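You operate a simulated robot arm through the tools that you are given. There is no shell and no other tool. Be economical: measure what you need, move in short steps, check, and stop when the job is done.

The job below is to be done with a simulated robot arm. You get a single attempt, and the scene is never put back.

Task
Fill the tall bottle in the holder to 50 ml: 40 ml first, then the rest.
Fine: two strokes, the holder back at LOAD.

Only the result counts: the job must be done as asked and must still hold three seconds after the hand-in. Knocking over, shifting, dropping, spilling or breaking anything else fails it.

Robot
A 6-joint arm with a two-finger parallel gripper, fixed in place. Base frame: the origin is at the foot of the arm, x ahead of it, y to its left, z up; the work surface is at about z = 0.754. Units: m, rad, N and s.
With the tool pointing down near the work surface it reaches from about 0.26 to 0.68 m from the base axis. Its first joint turns from -1.152 to 1.152 rad. Payload 2.9 kg.
The tool frame sits at the grasp point between the pads (the TCP): z along the fingers, y along the line on which they close. The tips reach 0.03 m beyond it. Largest opening 0.11 m; finger width 0.02, thickness 0.01; the body of the gripper, 0.048 by 0.112 m, starts 0.055 m behind the TCP.
Orientation is that of the tool frame in the base frame, as a unit quaternion [w, x, y, z]. With the fingers straight down and closing along the base's y, the tool's x points along the base's -x, its y along +y and its z along -z.

Tools
- The arm moves only by the tool play_rows. Its argument "motion" is one flat list of numbers, 7 for each row, row after row: the shift along the tool's x, y, z in m, then the turn, a rotation vector about the tool's x, y, z in rad, then the gripper command, from -1 (shut) to 1 (fully open), values between in proportion. In form: [x, y, z, ax, ay, az, grip, x, y, z, ax, ay, az, grip, ...]. A call has 1 to 20 rows; each row shifts and turns the commanded pose from where the row before left it, along the tool's axes as they then stand. A row lasts 0.2 s, in which the tool goes at most 0.05 m and 0.15 rad; a call with a longer step from one row to the next is refused whole, and so is a gripper value outside its range. Where a pose cannot be reached the arm comes as near as it can. A force on the tool above 50 N (or 10 N above the force at the start of the call, whichever is more), or a blocked arm, ends the call early, and 0.2 s more pass. Each finger travels about 0.108 m/s and halts on what it meets, pressing with about 36 N; the grip force reading is that of the motor and also rises with nothing between the fingers. The clock runs only during rows and for 0.2 s after the last one: add rows that do not move to give the fingers time. It gives the time, the measured TCP pose, the force on the tool (base axes), the opening and the grip force at its end, in the units of the frame above (readings bear some noise), and new pictures: "pictures" is both (left out), scene, wrist or none.
- Cameras (640 x 400 px; columns grow to the right, rows downward): "scene" is fixed at [0.0746, 0.4266, 1.4051]; the picture's right is [-0.81, -0.58, 0.00], its down [-0.22, 0.30, -0.93] and it looks along [0.54, -0.75, -0.37] (base axes); focal length 329 px, centre (320, 200). "wrist" rides on the gripper at [-0.036, 0, -0.057] in the tool frame; the picture's right is [0.00, -1.00, 0.00], its down [0.97, 0.00, -0.24] and it looks along [0.24, 0.00, 0.97] (tool axes); focal length 218 px, centre (320, 200). There is no depth. A picture from a camera that has moved, and an enlarged one, comes with that camera's place and axes in the base frame and with its lens.
- enlarge(camera, box): a new picture of the part [left, top, right, bottom] of that camera's present view, enlarged. No time passes.
- sign_off(): hands the job in; it is judged then, once.

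Work in short steps. Places have to be worked out from the pictures, the camera data and where the tool is seen: move nearer, look again, correct. Check each grasp and each placing, and mend what went wrong. You have 120 turns and 150 pictures in all, those below and enlarged ones among them. Open the gripper and draw the arm clear of the work before you hand the job in, unless the task says otherwise; then end with one line.

The tools are called as a command line: name --argument value ..., lists and objects as JSON in quotes. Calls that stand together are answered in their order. play_rows: Moves the arm, as the interface text tells. Its arguments: {"type":"object","properties":{"motion":{"type":"array","items":{"type":"number"}},"pictures":{"type":"string","enum":["both","scene","wrist","none"]}},"required":["motion"]} The other tools are called the same way: enlarge (camera, box) takes an enlarged picture of a part of a camera's view; sign_off () hands the job in.

At the start:

```text
t: 0.0
eef_pos: [0.3571, -0.129, 1.2593]
tcp_rot: [0.001, -0.001, 1.0, -0.001]
contact_force: [0.3, -0.6, -0.5]
finger_gap: 0.1099
gripper_force: 0.0
```

scene: 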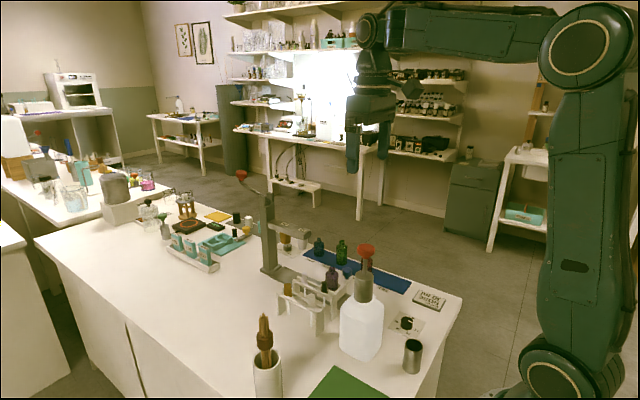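
wrist: 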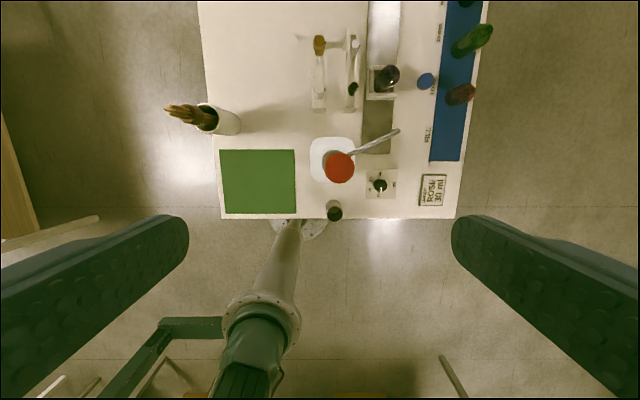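

I see a bench with a pump bottle (red head), a dial, a slide/holder on a track and several bottles. I'll enlarge for detail before moving.

enlarge --camera "scene" --box '[230, 160, 470, 400]'

enlarge --camera "wrist" --box '[280, 0, 500, 230]'

enlarge --camera "wrist" --box '[320, 110, 470, 220]'

```text
1.67 times, centred on (350, 280) of scene
camera zoom: at [0.0746, 0.4266, 1.4051], right [-0.81, -0.58, 0.0], down [-0.22, 0.3, -0.93], along [0.54, -0.75, -0.37], focal length 549 px, centre (270, 67)
```

zoom: 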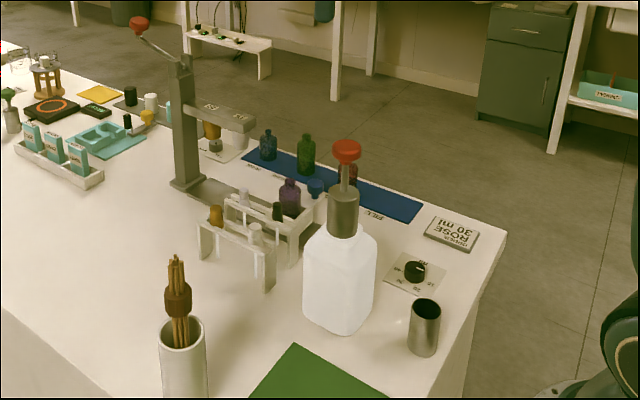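

```text
1.74 times, centred on (390, 115) of wrist
camera zoom: at [0.3923, -0.129, 1.317], right [0.0, -1.0, 0.0], down [-0.97, 0.0, 0.24], along [-0.24, 0.0, -0.97], focal length 380 px, centre (198, 348)
```

zoom: 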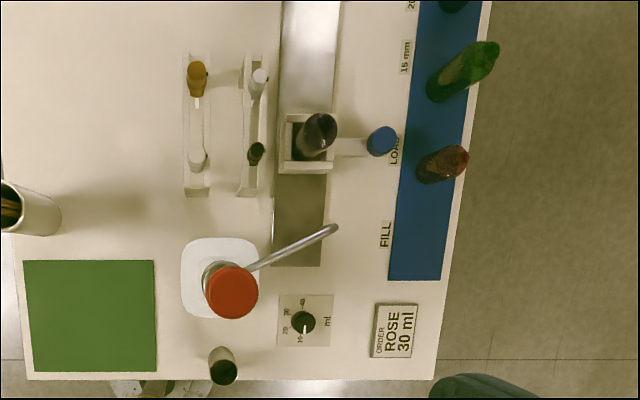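

```text
3.64 times, centred on (395, 165) of wrist
camera zoom: at [0.3923, -0.129, 1.317], right [0.0, -1.0, 0.0], down [-0.97, 0.0, 0.24], along [-0.24, 0.0, -0.97], focal length 794 px, centre (47, 327)
```

zoom: 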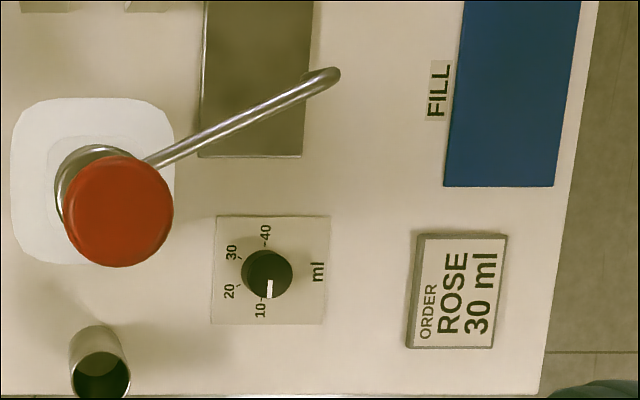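

Estimates: dial ≈(0.298,-0.278), pump head ≈(0.365,-0.154,1.035), holder knob ≈(0.530,-0.360,0.79), and FILL at x≈0.418. I'll move over the dial at a height that clears everything and look more closely.

play_rows --motion '[0.015, -0.037, 0, 0, 0, 0, 1, 0.015, -0.037, 0, 0, 0, 0, 1, 0.015, -0.037, 0, 0, 0, 0, 1, 0.014, -0.038, 0, 0, 0, 0, 1, 0, 0, 0.04, 0, 0, 0, 1, 0, 0, 0.04, 0, 0, 0, 1, 0, 0, 0.04, 0, 0, 0, 1, 0, 0, 0.04, 0, 0, 0, 1, 0, 0, 0.04, 0, 0, 0, 1, 0, 0, 0.03, 0, 0, 0, 1, 0, 0, 0, 0, 0, 0, 1]' --pictures "both"

```text
t: 2.4
eef_pos: [0.2995, -0.2776, 1.0296]
tcp_rot: [-0.001, 0.001, 1.0, -0.001]
contact_force: [-0.6, -0.7, 0.1]
finger_gap: 0.1101
gripper_force: 0.1
camera wrist: at [0.3343, -0.2776, 1.0862], right [0.0, -1.0, 0.0], down [-0.97, 0.0, 0.24], along [-0.24, 0.0, -0.97], focal length 218 px, centre (320, 200)
```

scene: 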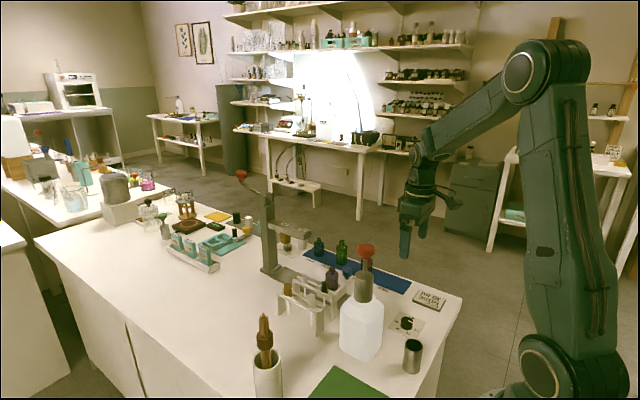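
wrist: 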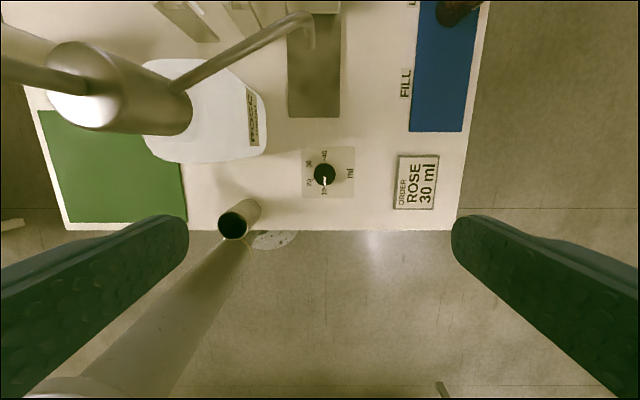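

Zooming on the dial and the pump label.

enlarge --camera "wrist" --box '[290, 140, 370, 205]'

enlarge --camera "scene" --box '[260, 220, 420, 320]'

enlarge --camera "wrist" --box '[150, 0, 350, 130]'

```text
6.15 times, centred on (330, 172) of wrist
camera zoom: at [0.3343, -0.2776, 1.0862], right [0.0, -1.0, 0.0], down [-0.97, 0.0, 0.24], along [-0.24, 0.0, -0.97], focal length 1343 px, centre (258, 369)
```

zoom: 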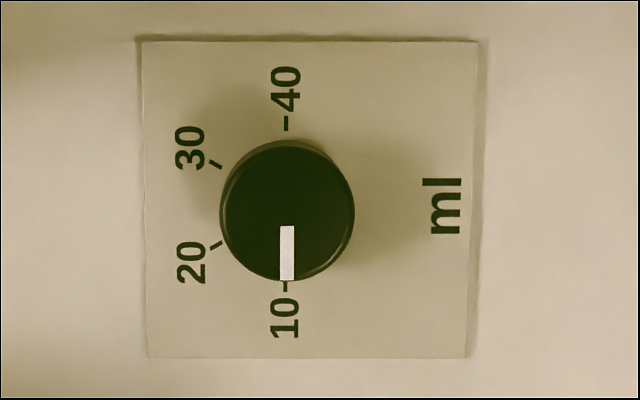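

```text
4.00 times, centred on (340, 270) of scene
camera zoom: at [0.0746, 0.4266, 1.4051], right [-0.81, -0.58, 0.0], down [-0.22, 0.3, -0.93], along [0.54, -0.75, -0.37], focal length 1318 px, centre (240, -80)
```

zoom: 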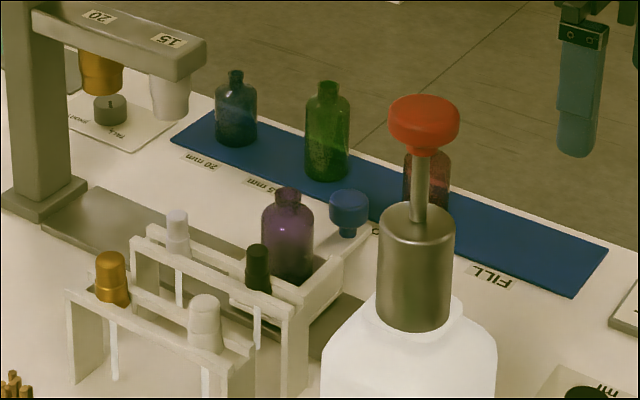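

```text
3.08 times, centred on (250, 65) of wrist
camera zoom: at [0.3343, -0.2776, 1.0862], right [0.0, -1.0, 0.0], down [-0.97, 0.0, 0.24], along [-0.24, 0.0, -0.97], focal length 672 px, centre (535, 615)
```

zoom: 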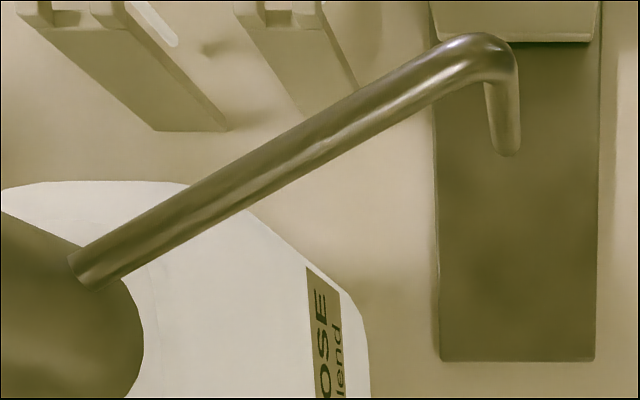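

The dial runs from 10 (toward the base) clockwise to 40 (away), 60° per mark. I'll centre over it, pre-rotate the tool -90° and descend partway.

play_rows --motion '[0.0035, -0.0064, 0, 0, 0, 0, 1, 0, 0, 0, 0, 0, -0.1309, 1, 0, 0, 0, 0, 0, -0.1309, 1, 0, 0, 0, 0, 0, -0.1309, 1, 0, 0, 0, 0, 0, -0.1309, 1, 0, 0, 0, 0, 0, -0.1309, 1, 0, 0, 0, 0, 0, -0.1309, 1, 0, 0, 0, 0, 0, -0.1309, 1, 0, 0, 0, 0, 0, -0.1309, 1, 0, 0, 0, 0, 0, -0.1309, 1, 0, 0, 0, 0, 0, -0.1309, 1, 0, 0, 0, 0, 0, -0.1309, 1, 0, 0, 0, 0, 0, -0.1309, 1, 0, 0, 0.04, 0, 0, 0, 1, 0, 0, 0.04, 0, 0, 0, 1, 0, 0, 0.04, 0, 0, 0, 1, 0, 0, 0, 0, 0, 0, 1]'

```text
t: 6.0
eef_pos: [0.2956, -0.2871, 0.9115]
tcp_rot: [-0.001, -0.707, 0.707, -0.001]
contact_force: [0.0, 0.0, -0.5]
finger_gap: 0.1099
gripper_force: 0.1
camera wrist: at [0.2938, -0.2508, 0.9686], right [1.0, 0.0, 0.0], down [0.0, -0.97, 0.24], along [0.0, -0.24, -0.97], focal length 218 px, centre (320, 200)
```

scene: 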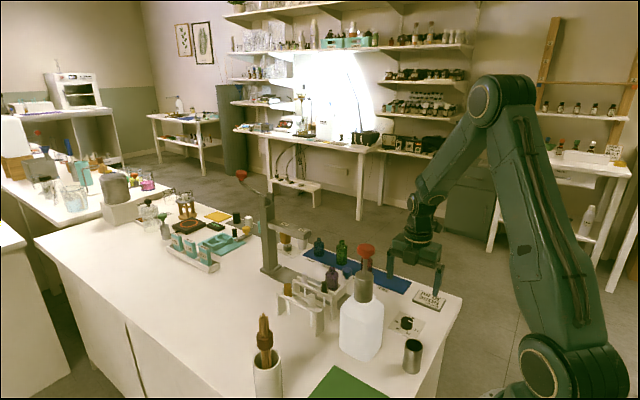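
wrist: 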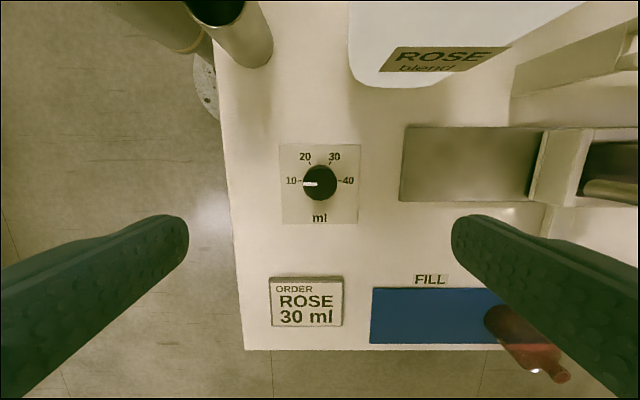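

Centred in x; knob centre at y≈-0.283. I'll shift a few mm and descend around the knob, then close.

play_rows --motion '[-0.0035, 0, 0.03, 0, 0, 0, 1, 0, 0, 0.03, 0, 0, 0, 1, 0, 0, 0.03, 0, 0, 0, 1, 0, 0, 0.02, 0, 0, 0, 1, 0, 0, 0.01, 0, 0, 0, 1, 0, 0, 0, 0, 0, 0, 1]'

```text
t: 7.4
eef_pos: [0.2949, -0.2819, 0.7882]
tcp_rot: [0.0, -0.707, 0.707, 0.0]
contact_force: [-0.5, 0.1, -0.1]
finger_gap: 0.1099
gripper_force: 0.0
camera wrist: at [0.2942, -0.2453, 0.8464], right [1.0, 0.0, 0.0], down [0.0, -0.97, 0.24], along [0.0, -0.24, -0.97], focal length 218 px, centre (320, 200)
```

scene: 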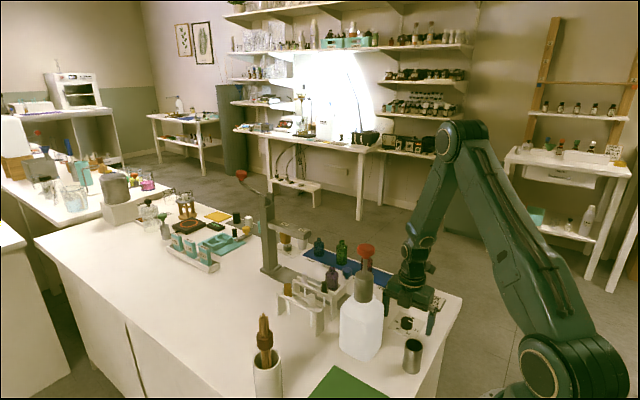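
wrist: 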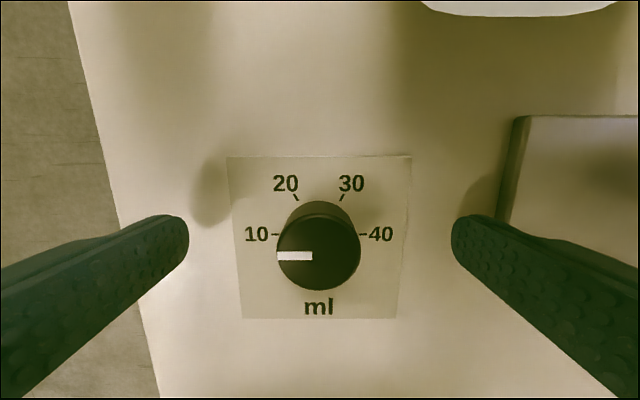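

Knob centre ≈(0.294,-0.283), top ≈0.776, ~30 mm wide; fingers straddle it. Closing.

play_rows --motion '[0.0014, 0.0006, 0, 0, 0, 0, 0, 0, 0, 0, 0, 0, 0, -0.3, 0, 0, 0, 0, 0, 0, -0.6, 0, 0, 0, 0, 0, 0, -0.6, 0, 0, 0, 0, 0, 0, -0.6]' --pictures "wrist"

```text
t: 8.6
eef_pos: [0.2943, -0.2832, 0.7908]
tcp_rot: [0.0, -0.707, 0.707, 0.0]
contact_force: [3.4, 0.5, -3.9]
finger_gap: 0.0315
gripper_force: 44.7
camera wrist: at [0.2938, -0.2466, 0.8471], right [1.0, 0.0, 0.0], down [0.0, -0.97, 0.24], along [0.0, -0.24, -0.97], focal length 218 px, centre (320, 200)
```

wrist: 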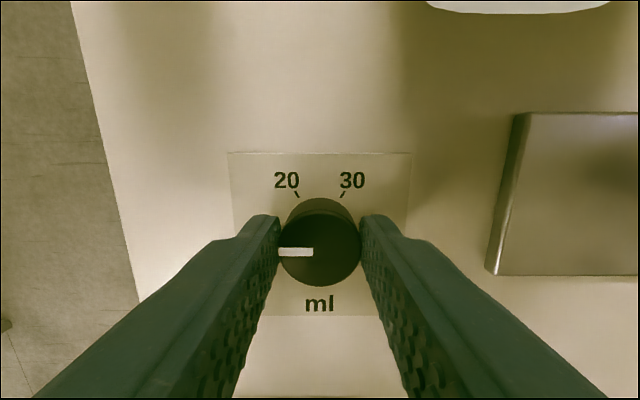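

Firm grip at 31.5 mm. Turning +90° clockwise first and checking.

play_rows --motion '[0, 0, 0, 0, 0, 0.1309, -0.6, 0, 0, 0, 0, 0, 0.1309, -0.6, 0, 0, 0, 0, 0, 0.1309, -0.6, 0, 0, 0, 0, 0, 0.1309, -0.6, 0, 0, 0, 0, 0, 0.1309, -0.6, 0, 0, 0, 0, 0, 0.1309, -0.6, 0, 0, 0, 0, 0, 0.1309, -0.6, 0, 0, 0, 0, 0, 0.1309, -0.6, 0, 0, 0, 0, 0, 0.1309, -0.6, 0, 0, 0, 0, 0, 0.1309, -0.6, 0, 0, 0, 0, 0, 0.1309, -0.6, 0, 0, 0, 0, 0, 0.1309, -0.6]' --pictures "wrist"

```text
t: 11.2
eef_pos: [0.2967, -0.2855, 0.7897]
tcp_rot: [0.004, 0.001, 1.0, -0.002]
contact_force: [25.3, -8.6, -13.7]
finger_gap: 0.0314
gripper_force: 45.3
camera wrist: at [0.331, -0.2843, 0.8475], right [0.0, -1.0, 0.01], down [-0.97, 0.0, 0.23], along [-0.23, 0.0, -0.97], focal length 218 px, centre (320, 200)
```

wrist: 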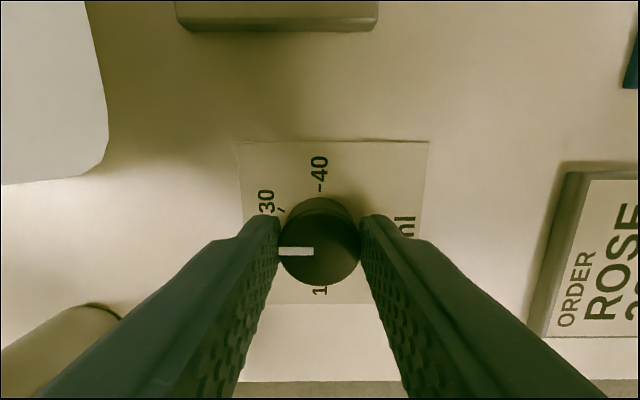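

The knob follows, now at 90°. A lateral force of 25 N has built up, so I'll ease the command by 2 mm and look at the reading.

play_rows --motion '[-0.002, -0.001, 0, 0, 0, 0, -0.6, 0, 0, 0, 0, 0, 0, -0.6]' --pictures "none"

```text
t: 11.8
eef_pos: [0.2969, -0.2847, 0.7897]
tcp_rot: [0.001, 0.0, 1.0, -0.001]
contact_force: [11.4, -5.9, 0.7]
finger_gap: 0.0318
gripper_force: 45.4
```

Force dropped. Continuing the second 90°, easing 1 mm more along +x first.

play_rows --motion '[-0.001, -0.0005, 0, 0, 0, 0, -0.6, 0, 0, 0, 0, 0, 0.1309, -0.6, 0, 0, 0, 0, 0, 0.1309, -0.6, 0, 0, 0, 0, 0, 0.1309, -0.6, 0, 0, 0, 0, 0, 0.1309, -0.6, 0, 0, 0, 0, 0, 0.1309, -0.6, 0, 0, 0, 0, 0, 0.1309, -0.6, 0, 0, 0, 0, 0, 0.1309, -0.6, 0, 0, 0, 0, 0, 0.1309, -0.6, 0, 0, 0, 0, 0, 0.1309, -0.6, 0, 0, 0, 0, 0, 0.1309, -0.6, 0, 0, 0, 0, 0, 0.1309, -0.6, 0, 0, 0, 0, 0, 0.1309, -0.6, 0, 0, 0, 0, 0, 0, -0.6]' --pictures "wrist"

```text
t: 14.8
eef_pos: [0.2962, -0.2867, 0.7898]
tcp_rot: [0.002, 0.709, 0.705, -0.004]
contact_force: [-16.5, -19.7, 29.0]
finger_gap: 0.0314
gripper_force: 44.8
camera wrist: at [0.294, -0.3214, 0.8472], right [-1.0, 0.0, 0.01], down [0.01, 0.97, 0.23], along [0.0, 0.23, -0.97], focal length 218 px, centre (320, 200)
```

wrist: 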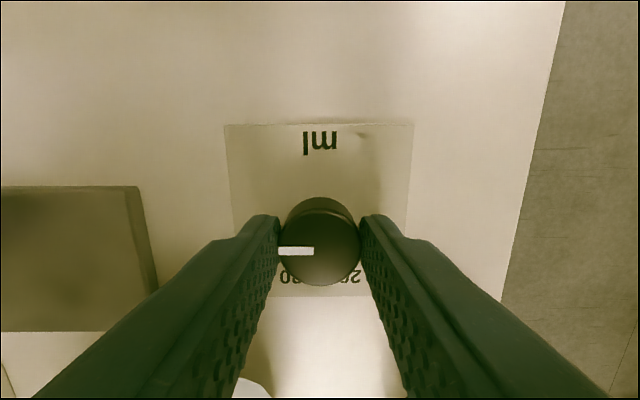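

The knob is about 180° round. Opening gently and rising to view the dial.

play_rows --motion '[0, 0, 0, 0, 0, 0, 0, 0, 0, 0, 0, 0, 0, 0.6, 0, 0, 0, 0, 0, 0, 1, 0, 0, -0.03, 0, 0, 0, 1, 0, 0, -0.04, 0, 0, 0, 1, 0, 0, -0.04, 0, 0, 0, 1, 0, 0, 0, 0, 0, 0, 1]' --pictures "wrist"

enlarge --camera "wrist" --box '[270, 130, 370, 230]'

```text
t: 16.4
eef_pos: [0.296, -0.284, 0.8994]
tcp_rot: [0.0, 0.707, 0.707, 0.0]
contact_force: [0.4, 0.3, -0.4]
finger_gap: 0.1101
gripper_force: 0.1
camera wrist: at [0.2955, -0.3203, 0.9569], right [-1.0, 0.0, 0.0], down [0.0, 0.97, 0.24], along [0.0, 0.24, -0.97], focal length 218 px, centre (320, 200)
```

wrist: 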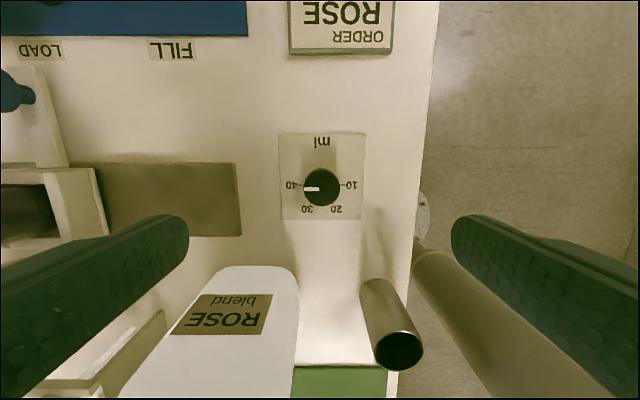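

```text
4.00 times, centred on (320, 180) of wrist
camera zoom: at [0.2955, -0.3203, 0.9569], right [-1.0, 0.0, 0.0], down [0.0, 0.97, 0.24], along [0.0, 0.24, -0.97], focal length 873 px, centre (320, 280)
```

zoom: 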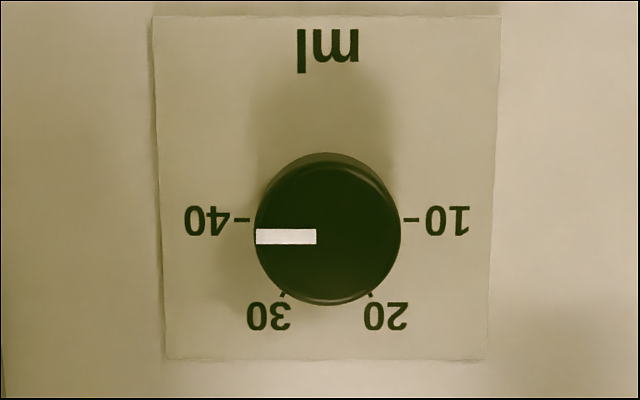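

Dial reads 40. Next I go around to the holder's blue knob (y first, then +x), closing direction along x, staying above the bottles.

play_rows --motion '[-0.038, 0, 0, 0, 0, 0, 1, -0.038, 0, 0, 0, 0, 0, 1, 0, 0.039, 0, 0, 0, 0, 1, 0, 0.039, 0, 0, 0, 0, 1, 0, 0.039, 0, 0, 0, 0, 1, 0, 0.039, 0, 0, 0, 0, 1, 0, 0.039, 0, 0, 0, 0, 1, 0, 0.039, 0, 0, 0, 0, 1, 0, 0, 0, 0, 0, 0, 1]'

```text
t: 18.4
eef_pos: [0.532, -0.3614, 0.8985]
tcp_rot: [0.0, 0.708, 0.707, -0.002]
contact_force: [0.0, -1.5, -0.7]
finger_gap: 0.11
gripper_force: 0.1
camera wrist: at [0.5307, -0.3974, 0.9559], right [-1.0, 0.0, 0.0], down [0.0, 0.97, 0.24], along [0.0, 0.24, -0.97], focal length 218 px, centre (320, 200)
```

scene: 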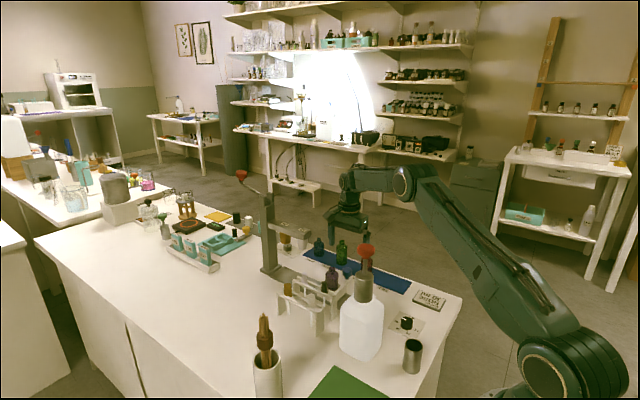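
wrist: 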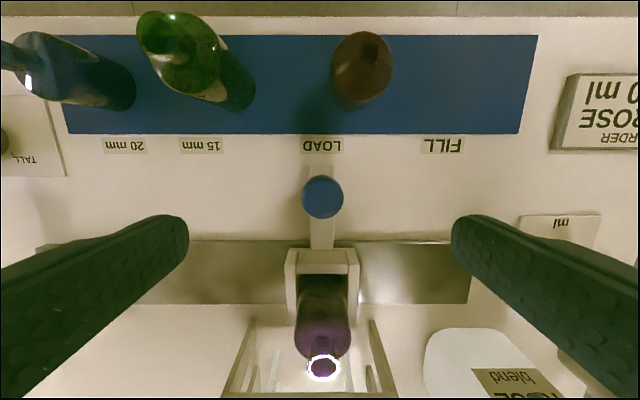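

Knob is exactly centred; FILL is ≈0.107 m toward the base from LOAD. Descending to the knob.

play_rows --motion '[0, -0.001, 0.03, 0, 0, 0, 1, 0, 0, 0.03, 0, 0, 0, 1, 0, 0, 0.025, 0, 0, 0, 1, 0, 0, 0.013, 0, 0, 0, 1, 0, 0, 0, 0, 0, 0, 1]'

enlarge --camera "scene" --box '[270, 170, 430, 310]'

```text
t: 19.6
eef_pos: [0.5313, -0.3608, 0.8019]
tcp_rot: [0.0, 0.707, 0.707, 0.0]
contact_force: [-0.8, 0.2, 0.1]
finger_gap: 0.1101
gripper_force: 0.0
camera wrist: at [0.5298, -0.3959, 0.8587], right [-1.0, 0.0, 0.0], down [0.0, 0.97, 0.24], along [0.0, 0.24, -0.97], focal length 218 px, centre (320, 200)
```

scene: 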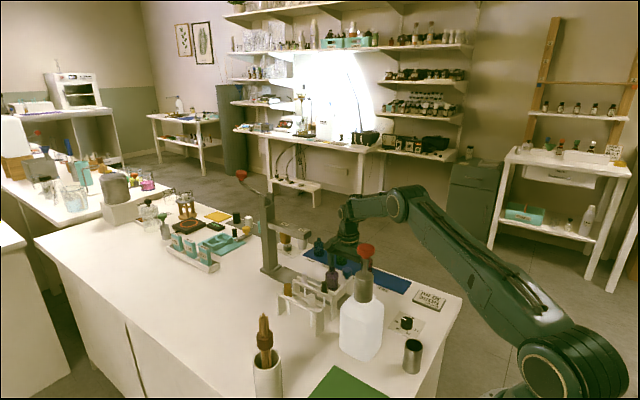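
wrist: 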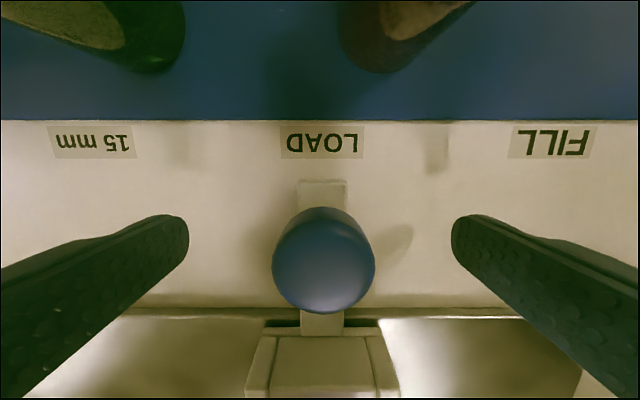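

```text
2.86 times, centred on (350, 240) of scene
camera zoom: at [0.0746, 0.4266, 1.4051], right [-0.81, -0.58, 0.0], down [-0.22, 0.3, -0.93], along [0.54, -0.75, -0.37], focal length 941 px, centre (234, 86)
```

zoom: 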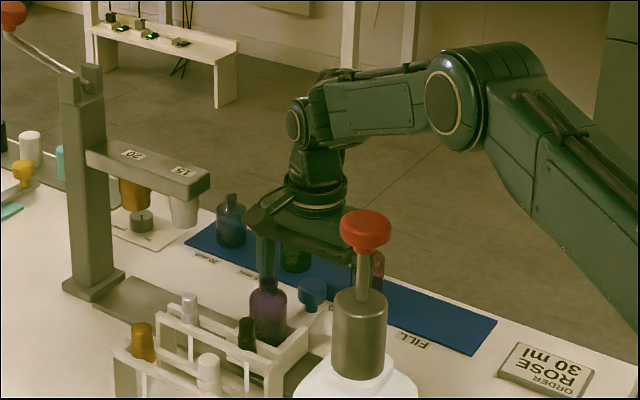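

Clear of the bottles. Closing on the knob.

play_rows --motion '[0, -0.001, 0.004, 0, 0, 0, 0, 0, 0, 0, 0, 0, 0, -0.3, 0, 0, 0, 0, 0, 0, -0.5, 0, 0, 0, 0, 0, 0, -0.5, 0, 0, 0, 0, 0, 0, -0.5]' --pictures "wrist"

```text
t: 20.8
eef_pos: [0.5308, -0.3609, 0.798]
tcp_rot: [0.0, 0.707, 0.707, 0.0]
contact_force: [0.0, -1.1, -0.3]
finger_gap: 0.0312
gripper_force: 45.0
camera wrist: at [0.5283, -0.3964, 0.855], right [-1.0, 0.0, 0.0], down [0.0, 0.97, 0.24], along [0.0, 0.24, -0.97], focal length 218 px, centre (320, 200)
```

wrist: 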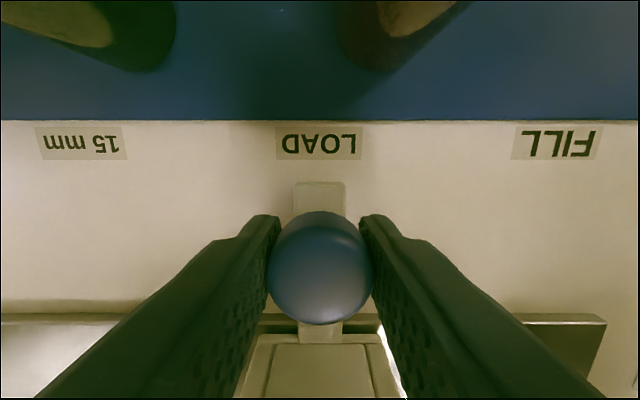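

Gripped. Sliding slowly ~0.106 m toward FILL (base -x), in 1 cm steps.

play_rows --motion '[0, -0.004, 0, 0, 0, 0, -0.5, 0, -0.008, 0, 0, 0, 0, -0.5, 0, -0.01, 0, 0, 0, 0, -0.5, 0, -0.01, 0, 0, 0, 0, -0.5, 0, -0.01, 0, 0, 0, 0, -0.5, 0, -0.01, 0, 0, 0, 0, -0.5, 0, -0.01, 0, 0, 0, 0, -0.5, 0, -0.01, 0, 0, 0, 0, -0.5, 0, -0.01, 0, 0, 0, 0, -0.5, 0, -0.008, 0, 0, 0, 0, -0.5, 0, -0.006, 0, 0, 0, 0, -0.5, 0, -0.004, 0, 0, 0, 0, -0.5, 0, 0, 0, 0, 0, 0, -0.5]'

```text
t: 23.6
eef_pos: [0.4278, -0.3595, 0.7983]
tcp_rot: [0.0, 0.708, 0.707, -0.001]
contact_force: [-0.8, -10.0, -4.2]
finger_gap: 0.0312
gripper_force: 44.6
camera wrist: at [0.4274, -0.3963, 0.855], right [-1.0, 0.0, 0.0], down [0.0, 0.97, 0.24], along [0.0, 0.24, -0.97], focal length 218 px, centre (320, 200)
```

scene: 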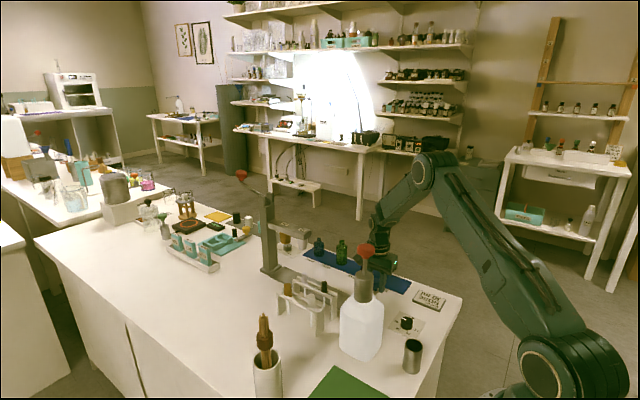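
wrist: 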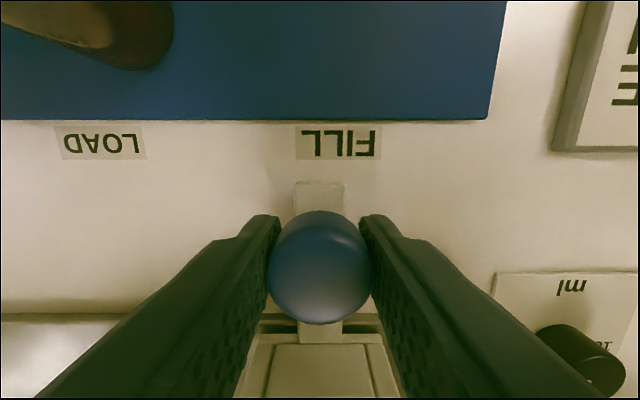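

FILL label centre still 20 px (~9 mm) further; nudging on slowly.

play_rows --motion '[0, -0.004, 0, 0, 0, 0, -0.5, 0, -0.004, 0, 0, 0, 0, -0.5, 0, 0, 0, 0, 0, 0, -0.5]' --pictures "wrist"

```text
t: 24.4
eef_pos: [0.42, -0.3618, 0.7965]
tcp_rot: [0.001, 0.707, 0.707, 0.0]
contact_force: [-0.5, -7.0, 6.2]
finger_gap: 0.0311
gripper_force: 45.6
camera wrist: at [0.4196, -0.3963, 0.855], right [-1.0, 0.0, 0.0], down [0.0, 0.97, 0.24], along [0.0, 0.24, -0.97], focal length 218 px, centre (320, 200)
```

wrist: 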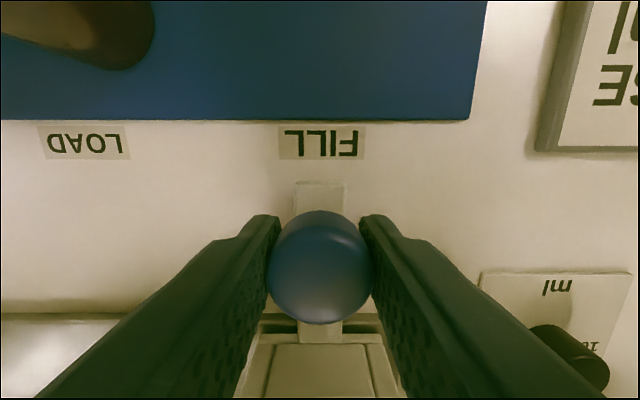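

Aligned with FILL. Releasing and rising to check the spout over the bottle mouth.

play_rows --motion '[0, 0, 0, 0, 0, 0, 0, 0, 0, 0, 0, 0, 0, 0.5, 0, 0, 0, 0, 0, 0, 0.5, 0, 0, -0.03, 0, 0, 0, 0.5, -0.01, 0, -0.04, 0, 0, 0, 0.5, -0.02, 0, -0.02, 0, 0, 0, 0.5, 0, 0, 0, 0, 0, 0, 0.5]'

enlarge --camera "wrist" --box '[220, 200, 420, 400]'

enlarge --camera "scene" --box '[290, 220, 450, 340]'

```text
t: 26.0
eef_pos: [0.4199, -0.3916, 0.8888]
tcp_rot: [0.001, 0.707, 0.707, -0.001]
contact_force: [0.9, 0.3, -0.7]
finger_gap: 0.0821
gripper_force: 0.1
camera wrist: at [0.418, -0.4269, 0.946], right [-1.0, 0.0, 0.0], down [0.0, 0.97, 0.24], along [0.0, 0.24, -0.97], focal length 218 px, centre (320, 200)
```

scene: 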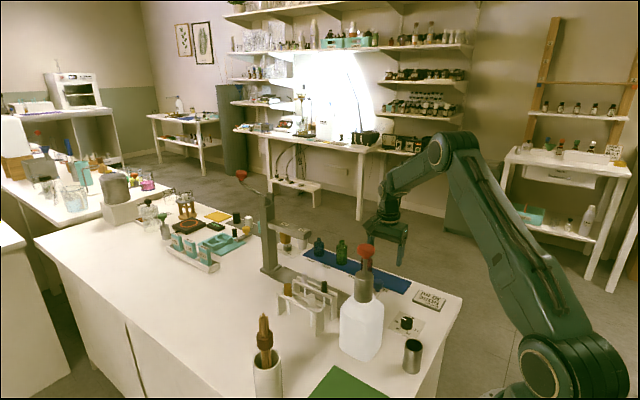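
wrist: 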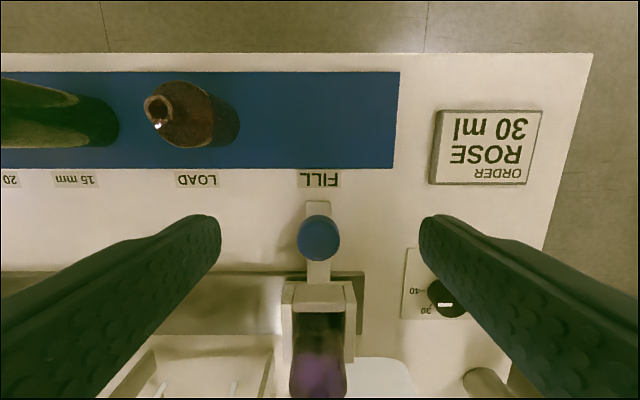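

```text
2.00 times, centred on (320, 300) of wrist
camera zoom: at [0.418, -0.4269, 0.946], right [-1.0, 0.0, 0.0], down [0.0, 0.97, 0.24], along [0.0, 0.24, -0.97], focal length 436 px, centre (320, 0)
```

zoom: 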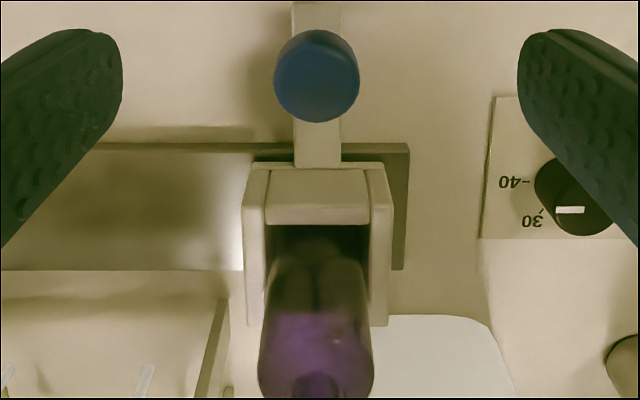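

```text
3.33 times, centred on (370, 280) of scene
camera zoom: at [0.0746, 0.4266, 1.4051], right [-0.81, -0.58, 0.0], down [-0.22, 0.3, -0.93], along [0.54, -0.75, -0.37], focal length 1098 px, centre (153, -67)
```

zoom: 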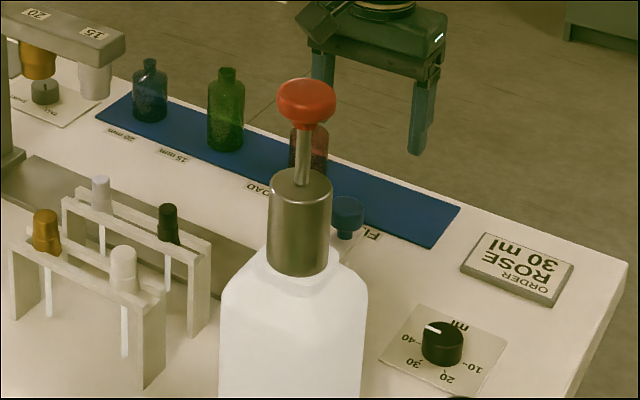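

Dial still at 40, holder aligned. Rising and moving over the pump head, closing fingers on the way.

play_rows --motion '[0, 0, -0.045, 0, 0, 0, 0.5, 0, 0, -0.045, 0, 0, 0, 0.5, 0, 0, -0.045, 0, 0, 0, 0.5, 0, 0, -0.045, 0, 0, 0, 0.5, 0, 0, -0.045, 0, 0, 0, 0.5, 0, 0, -0.045, 0, 0, 0, 0, 0.04, -0.009, 0, 0, 0, 0, -0.5, 0.04, -0.009, 0, 0, 0, 0, -1, 0.04, -0.009, 0, 0, 0, 0, -1, 0.04, -0.009, 0, 0, 0, 0, -1, 0.04, -0.009, 0, 0, 0, 0, -1, 0.038, -0.01, 0, 0, 0, 0, -1, 0, 0, 0, 0, 0, 0, -1]'

enlarge --camera "wrist" --box '[220, 60, 420, 260]'

```text
t: 28.8
eef_pos: [0.3629, -0.1491, 1.1575]
tcp_rot: [0.0, 0.707, 0.707, -0.001]
contact_force: [0.4, 0.1, -1.0]
finger_gap: 0.0002
gripper_force: 36.4
camera wrist: at [0.3615, -0.1852, 1.2148], right [-1.0, 0.0, 0.0], down [0.0, 0.97, 0.24], along [0.0, 0.24, -0.97], focal length 218 px, centre (320, 200)
```

scene: 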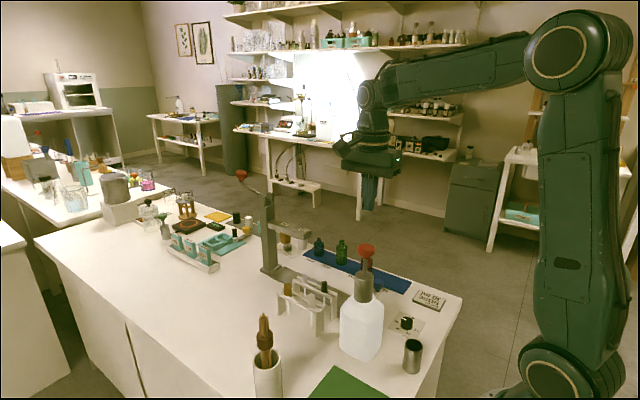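
wrist: 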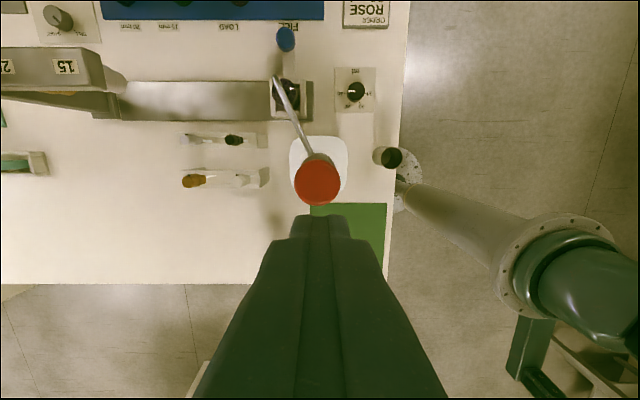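

```text
2.00 times, centred on (320, 160) of wrist
camera zoom: at [0.3615, -0.1852, 1.2148], right [-1.0, 0.0, 0.0], down [0.0, 0.97, 0.24], along [0.0, 0.24, -0.97], focal length 436 px, centre (320, 280)
```

zoom: 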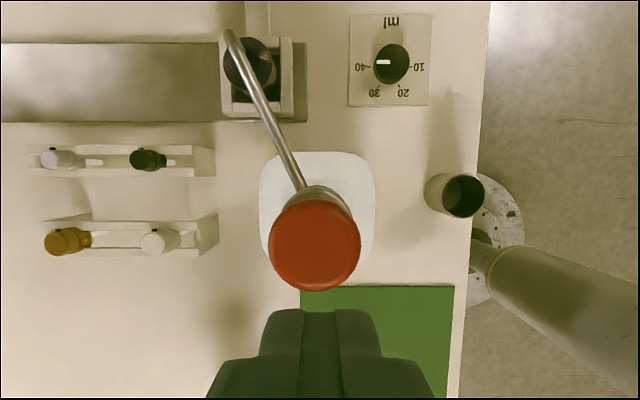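

Spout elbow ≈(0.420,-0.270), right over the bottle mouth. Head centre ≈(0.364,-0.156); I'll centre and descend to just above it.

play_rows --motion '[-0.007, 0.001, 0.02, 0, 0, 0, -1, 0, 0, 0.03, 0, 0, 0, -1, 0, 0, 0.025, 0, 0, 0, -1, 0, 0, 0, 0, 0, 0, -1]'

enlarge --camera "scene" --box '[310, 180, 430, 320]'

```text
t: 29.8
eef_pos: [0.3667, -0.1585, 1.0824]
tcp_rot: [0.001, 0.707, 0.707, -0.001]
contact_force: [0.0, -1.1, 0.3]
finger_gap: 0.0
gripper_force: 35.6
camera wrist: at [0.3653, -0.1945, 1.1389], right [-1.0, 0.0, 0.0], down [0.0, 0.97, 0.24], along [0.0, 0.24, -0.97], focal length 218 px, centre (320, 200)
```

scene: 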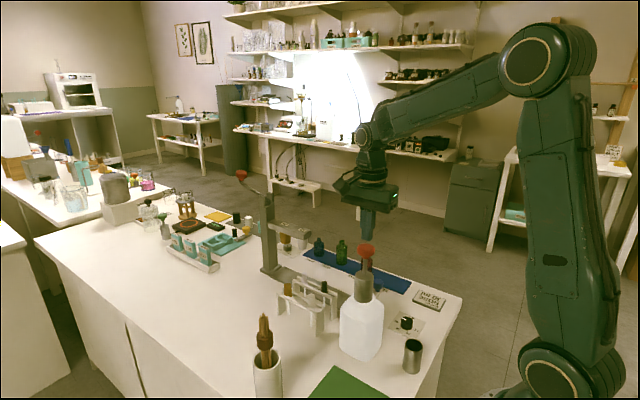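
wrist: 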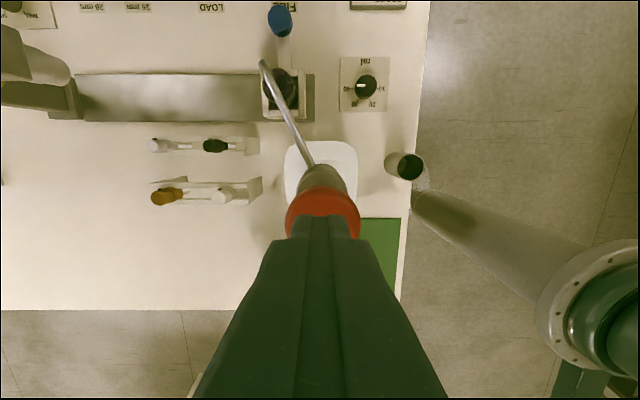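

```text
2.86 times, centred on (370, 250) of scene
camera zoom: at [0.0746, 0.4266, 1.4051], right [-0.81, -0.58, 0.0], down [-0.22, 0.3, -0.93], along [0.54, -0.75, -0.37], focal length 941 px, centre (177, 57)
```

zoom: 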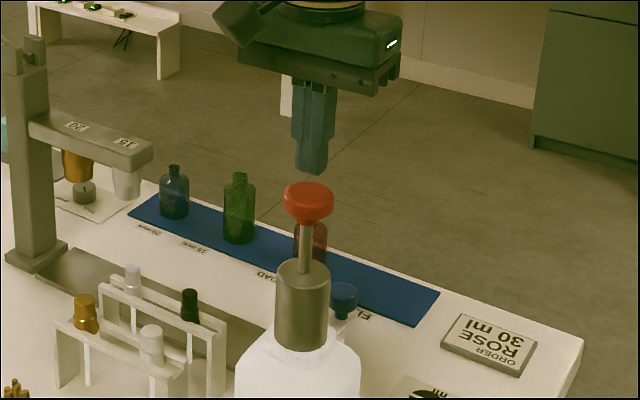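

Tips are just above the head, centred within ~2 mm. Beginning a slow press.

play_rows --motion '[0.002, -0.002, 0.008, 0, 0, 0, -1, 0, 0, 0.006, 0, 0, 0, -1, 0, 0, 0.006, 0, 0, 0, -1, 0, 0, 0.006, 0, 0, 0, -1, 0, 0, 0.006, 0, 0, 0, -1]'

```text
t: 31.0
eef_pos: [0.3658, -0.1571, 1.0506]
tcp_rot: [0.0, 0.707, 0.707, 0.0]
contact_force: [-1.3, 0.1, 3.5]
finger_gap: 0.0
gripper_force: 36.3
camera wrist: at [0.3641, -0.1929, 1.1083], right [-1.0, 0.0, 0.0], down [0.0, 0.97, 0.24], along [0.0, 0.24, -0.97], focal length 218 px, centre (320, 200)
```

scene: 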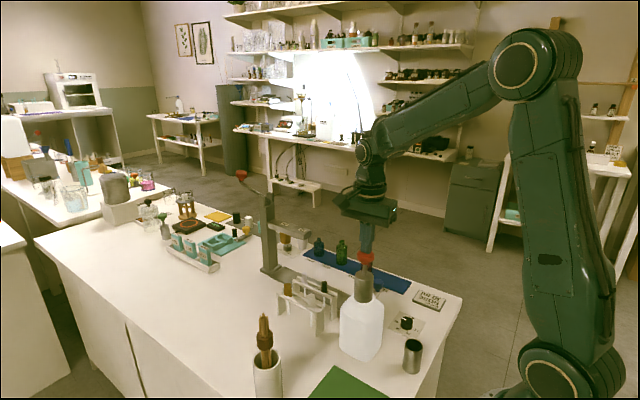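
wrist: 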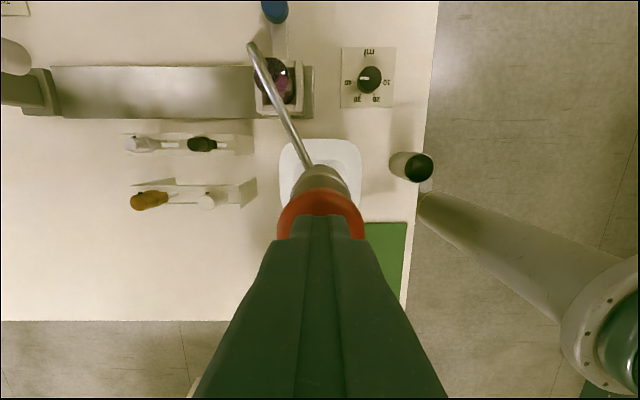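

Contact made (3.5 N, spring-like). Continuing down steadily toward the stop.

play_rows --motion '[0, 0, 0.005, 0, 0, 0, -1, 0, 0, 0.005, 0, 0, 0, -1, 0, 0, 0.005, 0, 0, 0, -1, 0, 0, 0.005, 0, 0, 0, -1]' --pictures "scene"

enlarge --camera "scene" --box '[310, 180, 430, 320]'

```text
t: 32.0
eef_pos: [0.366, -0.1566, 1.03]
tcp_rot: [0.0, 0.707, 0.707, -0.001]
contact_force: [-1.2, -2.6, 6.5]
finger_gap: 0.0001
gripper_force: 36.1
```

scene: 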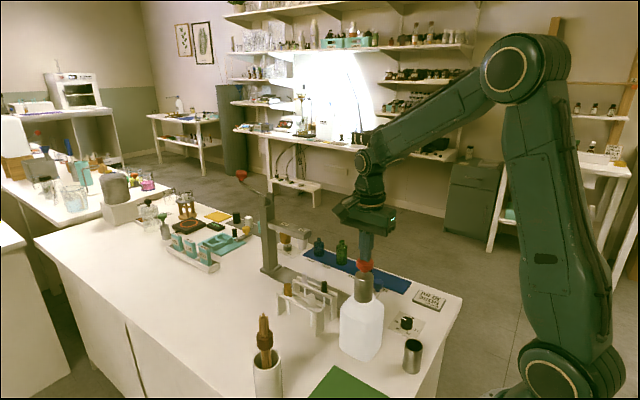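

```text
2.86 times, centred on (370, 250) of scene
camera zoom: at [0.0745, 0.4266, 1.4051], right [-0.81, -0.58, 0.0], down [-0.22, 0.3, -0.93], along [0.54, -0.75, -0.37], focal length 941 px, centre (177, 57)
```

zoom: 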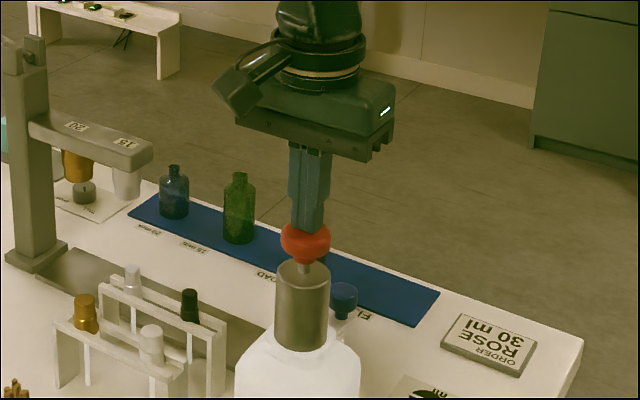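

Force 6.5 N, a few mm of rod remain. Pressing to the end stop.

play_rows --motion '[0, 0, 0.004, 0, 0, 0, -1, 0, 0, 0.004, 0, 0, 0, -1, 0, 0, 0.004, 0, 0, 0, -1]' --pictures "scene"

enlarge --camera "scene" --box '[310, 180, 430, 320]'

```text
t: 32.8
eef_pos: [0.3663, -0.1576, 1.0254]
tcp_rot: [0.005, 0.707, 0.707, 0.0]
contact_force: [-4.4, 0.7, 17.0]
finger_gap: 0.0
gripper_force: 36.1
stopped in row 3: the force on the tool passed its limit (the readings are from after the stop); the commanded pose is now the measured one
```

scene: 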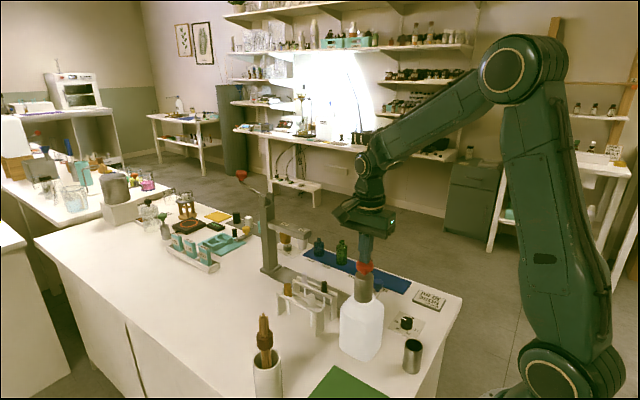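

```text
2.86 times, centred on (370, 250) of scene
camera zoom: at [0.0743, 0.4267, 1.4051], right [-0.81, -0.58, 0.0], down [-0.22, 0.3, -0.93], along [0.54, -0.75, -0.37], focal length 941 px, centre (177, 57)
```

zoom: 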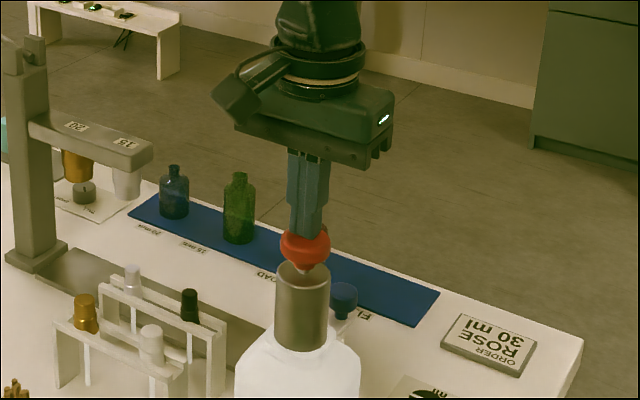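

End stop reached. Holding briefly, then releasing smoothly upward.

play_rows --motion '[0, 0, 0, 0, 0, 0, -1, 0, 0, 0, 0, 0, 0, -1, 0, 0, 0, 0, 0, 0, -1, 0, 0, -0.01, 0, 0, 0, -1, 0, 0, -0.01, 0, 0, 0, -1, 0, 0, -0.01, 0, 0, 0, -1, 0, 0, -0.01, 0, 0, 0, -1, 0, 0, -0.02, 0, 0, 0, -1, 0, 0, -0.04, 0, 0, 0, -1, 0, 0, -0.04, 0, 0, 0, -1, 0, 0, 0, 0, 0, 0, -1]'

enlarge --camera "scene" --box '[290, 220, 450, 340]'

enlarge --camera "wrist" --box '[220, 40, 400, 200]'

```text
t: 35.2
eef_pos: [0.3644, -0.1542, 1.1645]
tcp_rot: [0.003, 0.707, 0.707, 0.0]
contact_force: [0.0, 0.1, 0.0]
finger_gap: 0.0001
gripper_force: 35.9
camera wrist: at [0.3639, -0.1912, 1.2219], right [-1.0, 0.0, -0.01], down [0.0, 0.97, 0.24], along [0.01, 0.24, -0.97], focal length 218 px, centre (320, 200)
```

scene: 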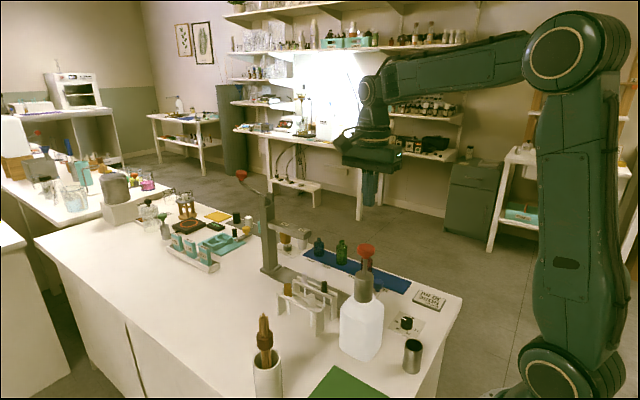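
wrist: 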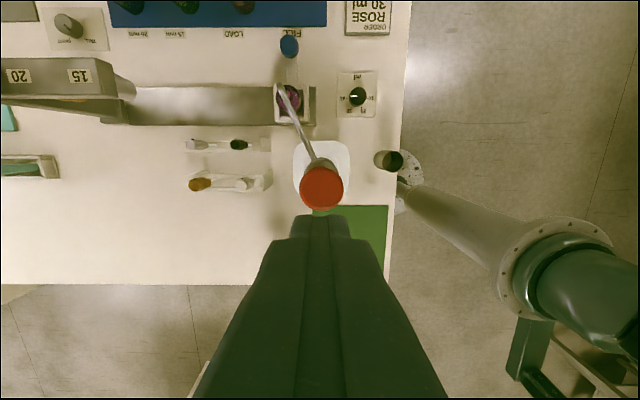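

```text
3.33 times, centred on (370, 280) of scene
camera zoom: at [0.0746, 0.4266, 1.4051], right [-0.81, -0.58, 0.0], down [-0.22, 0.3, -0.93], along [0.54, -0.75, -0.37], focal length 1098 px, centre (153, -67)
```

zoom: 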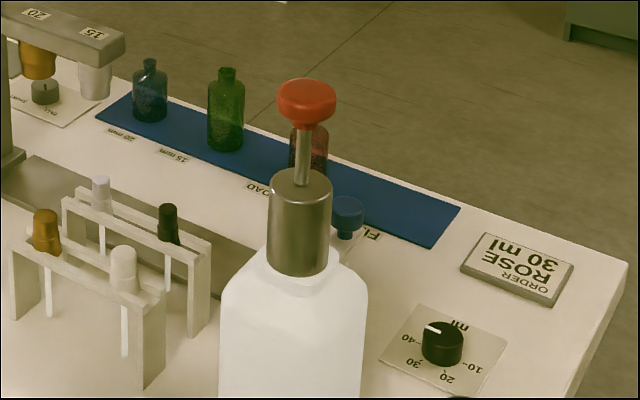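

```text
2.50 times, centred on (310, 120) of wrist
camera zoom: at [0.3639, -0.1912, 1.2219], right [-1.0, 0.0, -0.01], down [0.0, 0.97, 0.24], along [0.01, 0.24, -0.97], focal length 546 px, centre (345, 400)
```

zoom: 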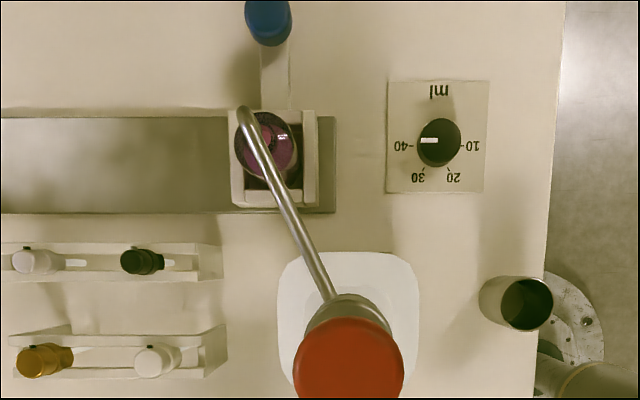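

Bottle now holds liquid, head has sprung back, nothing spilt. Going back to the dial, opening the fingers, and descending above it.

play_rows --motion '[-0.032, -0.017, 0, 0, 0, 0, 1, -0.032, -0.017, 0, 0, 0, 0, 1, -0.032, -0.017, 0, 0, 0, 0, 1, -0.033, -0.0175, 0, 0, 0, 0, 1, 0, 0, 0.045, 0, 0, 0, 1, 0, 0, 0.045, 0, 0, 0, 1, 0, 0, 0.045, 0, 0, 0, 1, 0, 0, 0.045, 0, 0, 0, 1, 0, 0, 0.045, 0, 0, 0, 1, 0, 0, 0.04, 0, 0, 0, 1, 0, 0, 0, 0, 0, 0, 1]' --pictures "wrist"

```text
t: 37.6
eef_pos: [0.2987, -0.2884, 0.8985]
tcp_rot: [0.003, 0.707, 0.707, 0.001]
contact_force: [0.4, -1.4, 0.1]
finger_gap: 0.1099
gripper_force: 0.0
camera wrist: at [0.2973, -0.3237, 0.9558], right [-1.0, 0.0, -0.01], down [0.0, 0.97, 0.24], along [0.01, 0.24, -0.97], focal length 218 px, centre (320, 200)
```

wrist: 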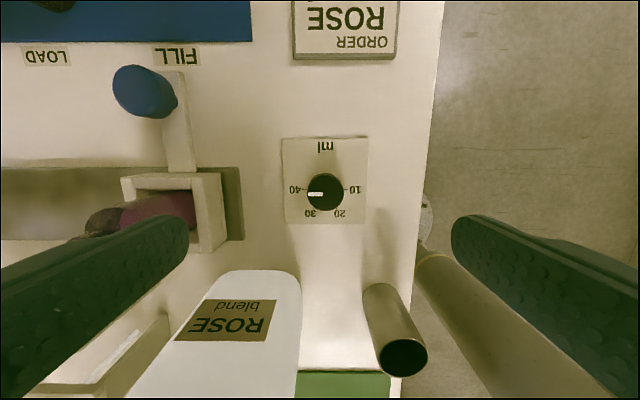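

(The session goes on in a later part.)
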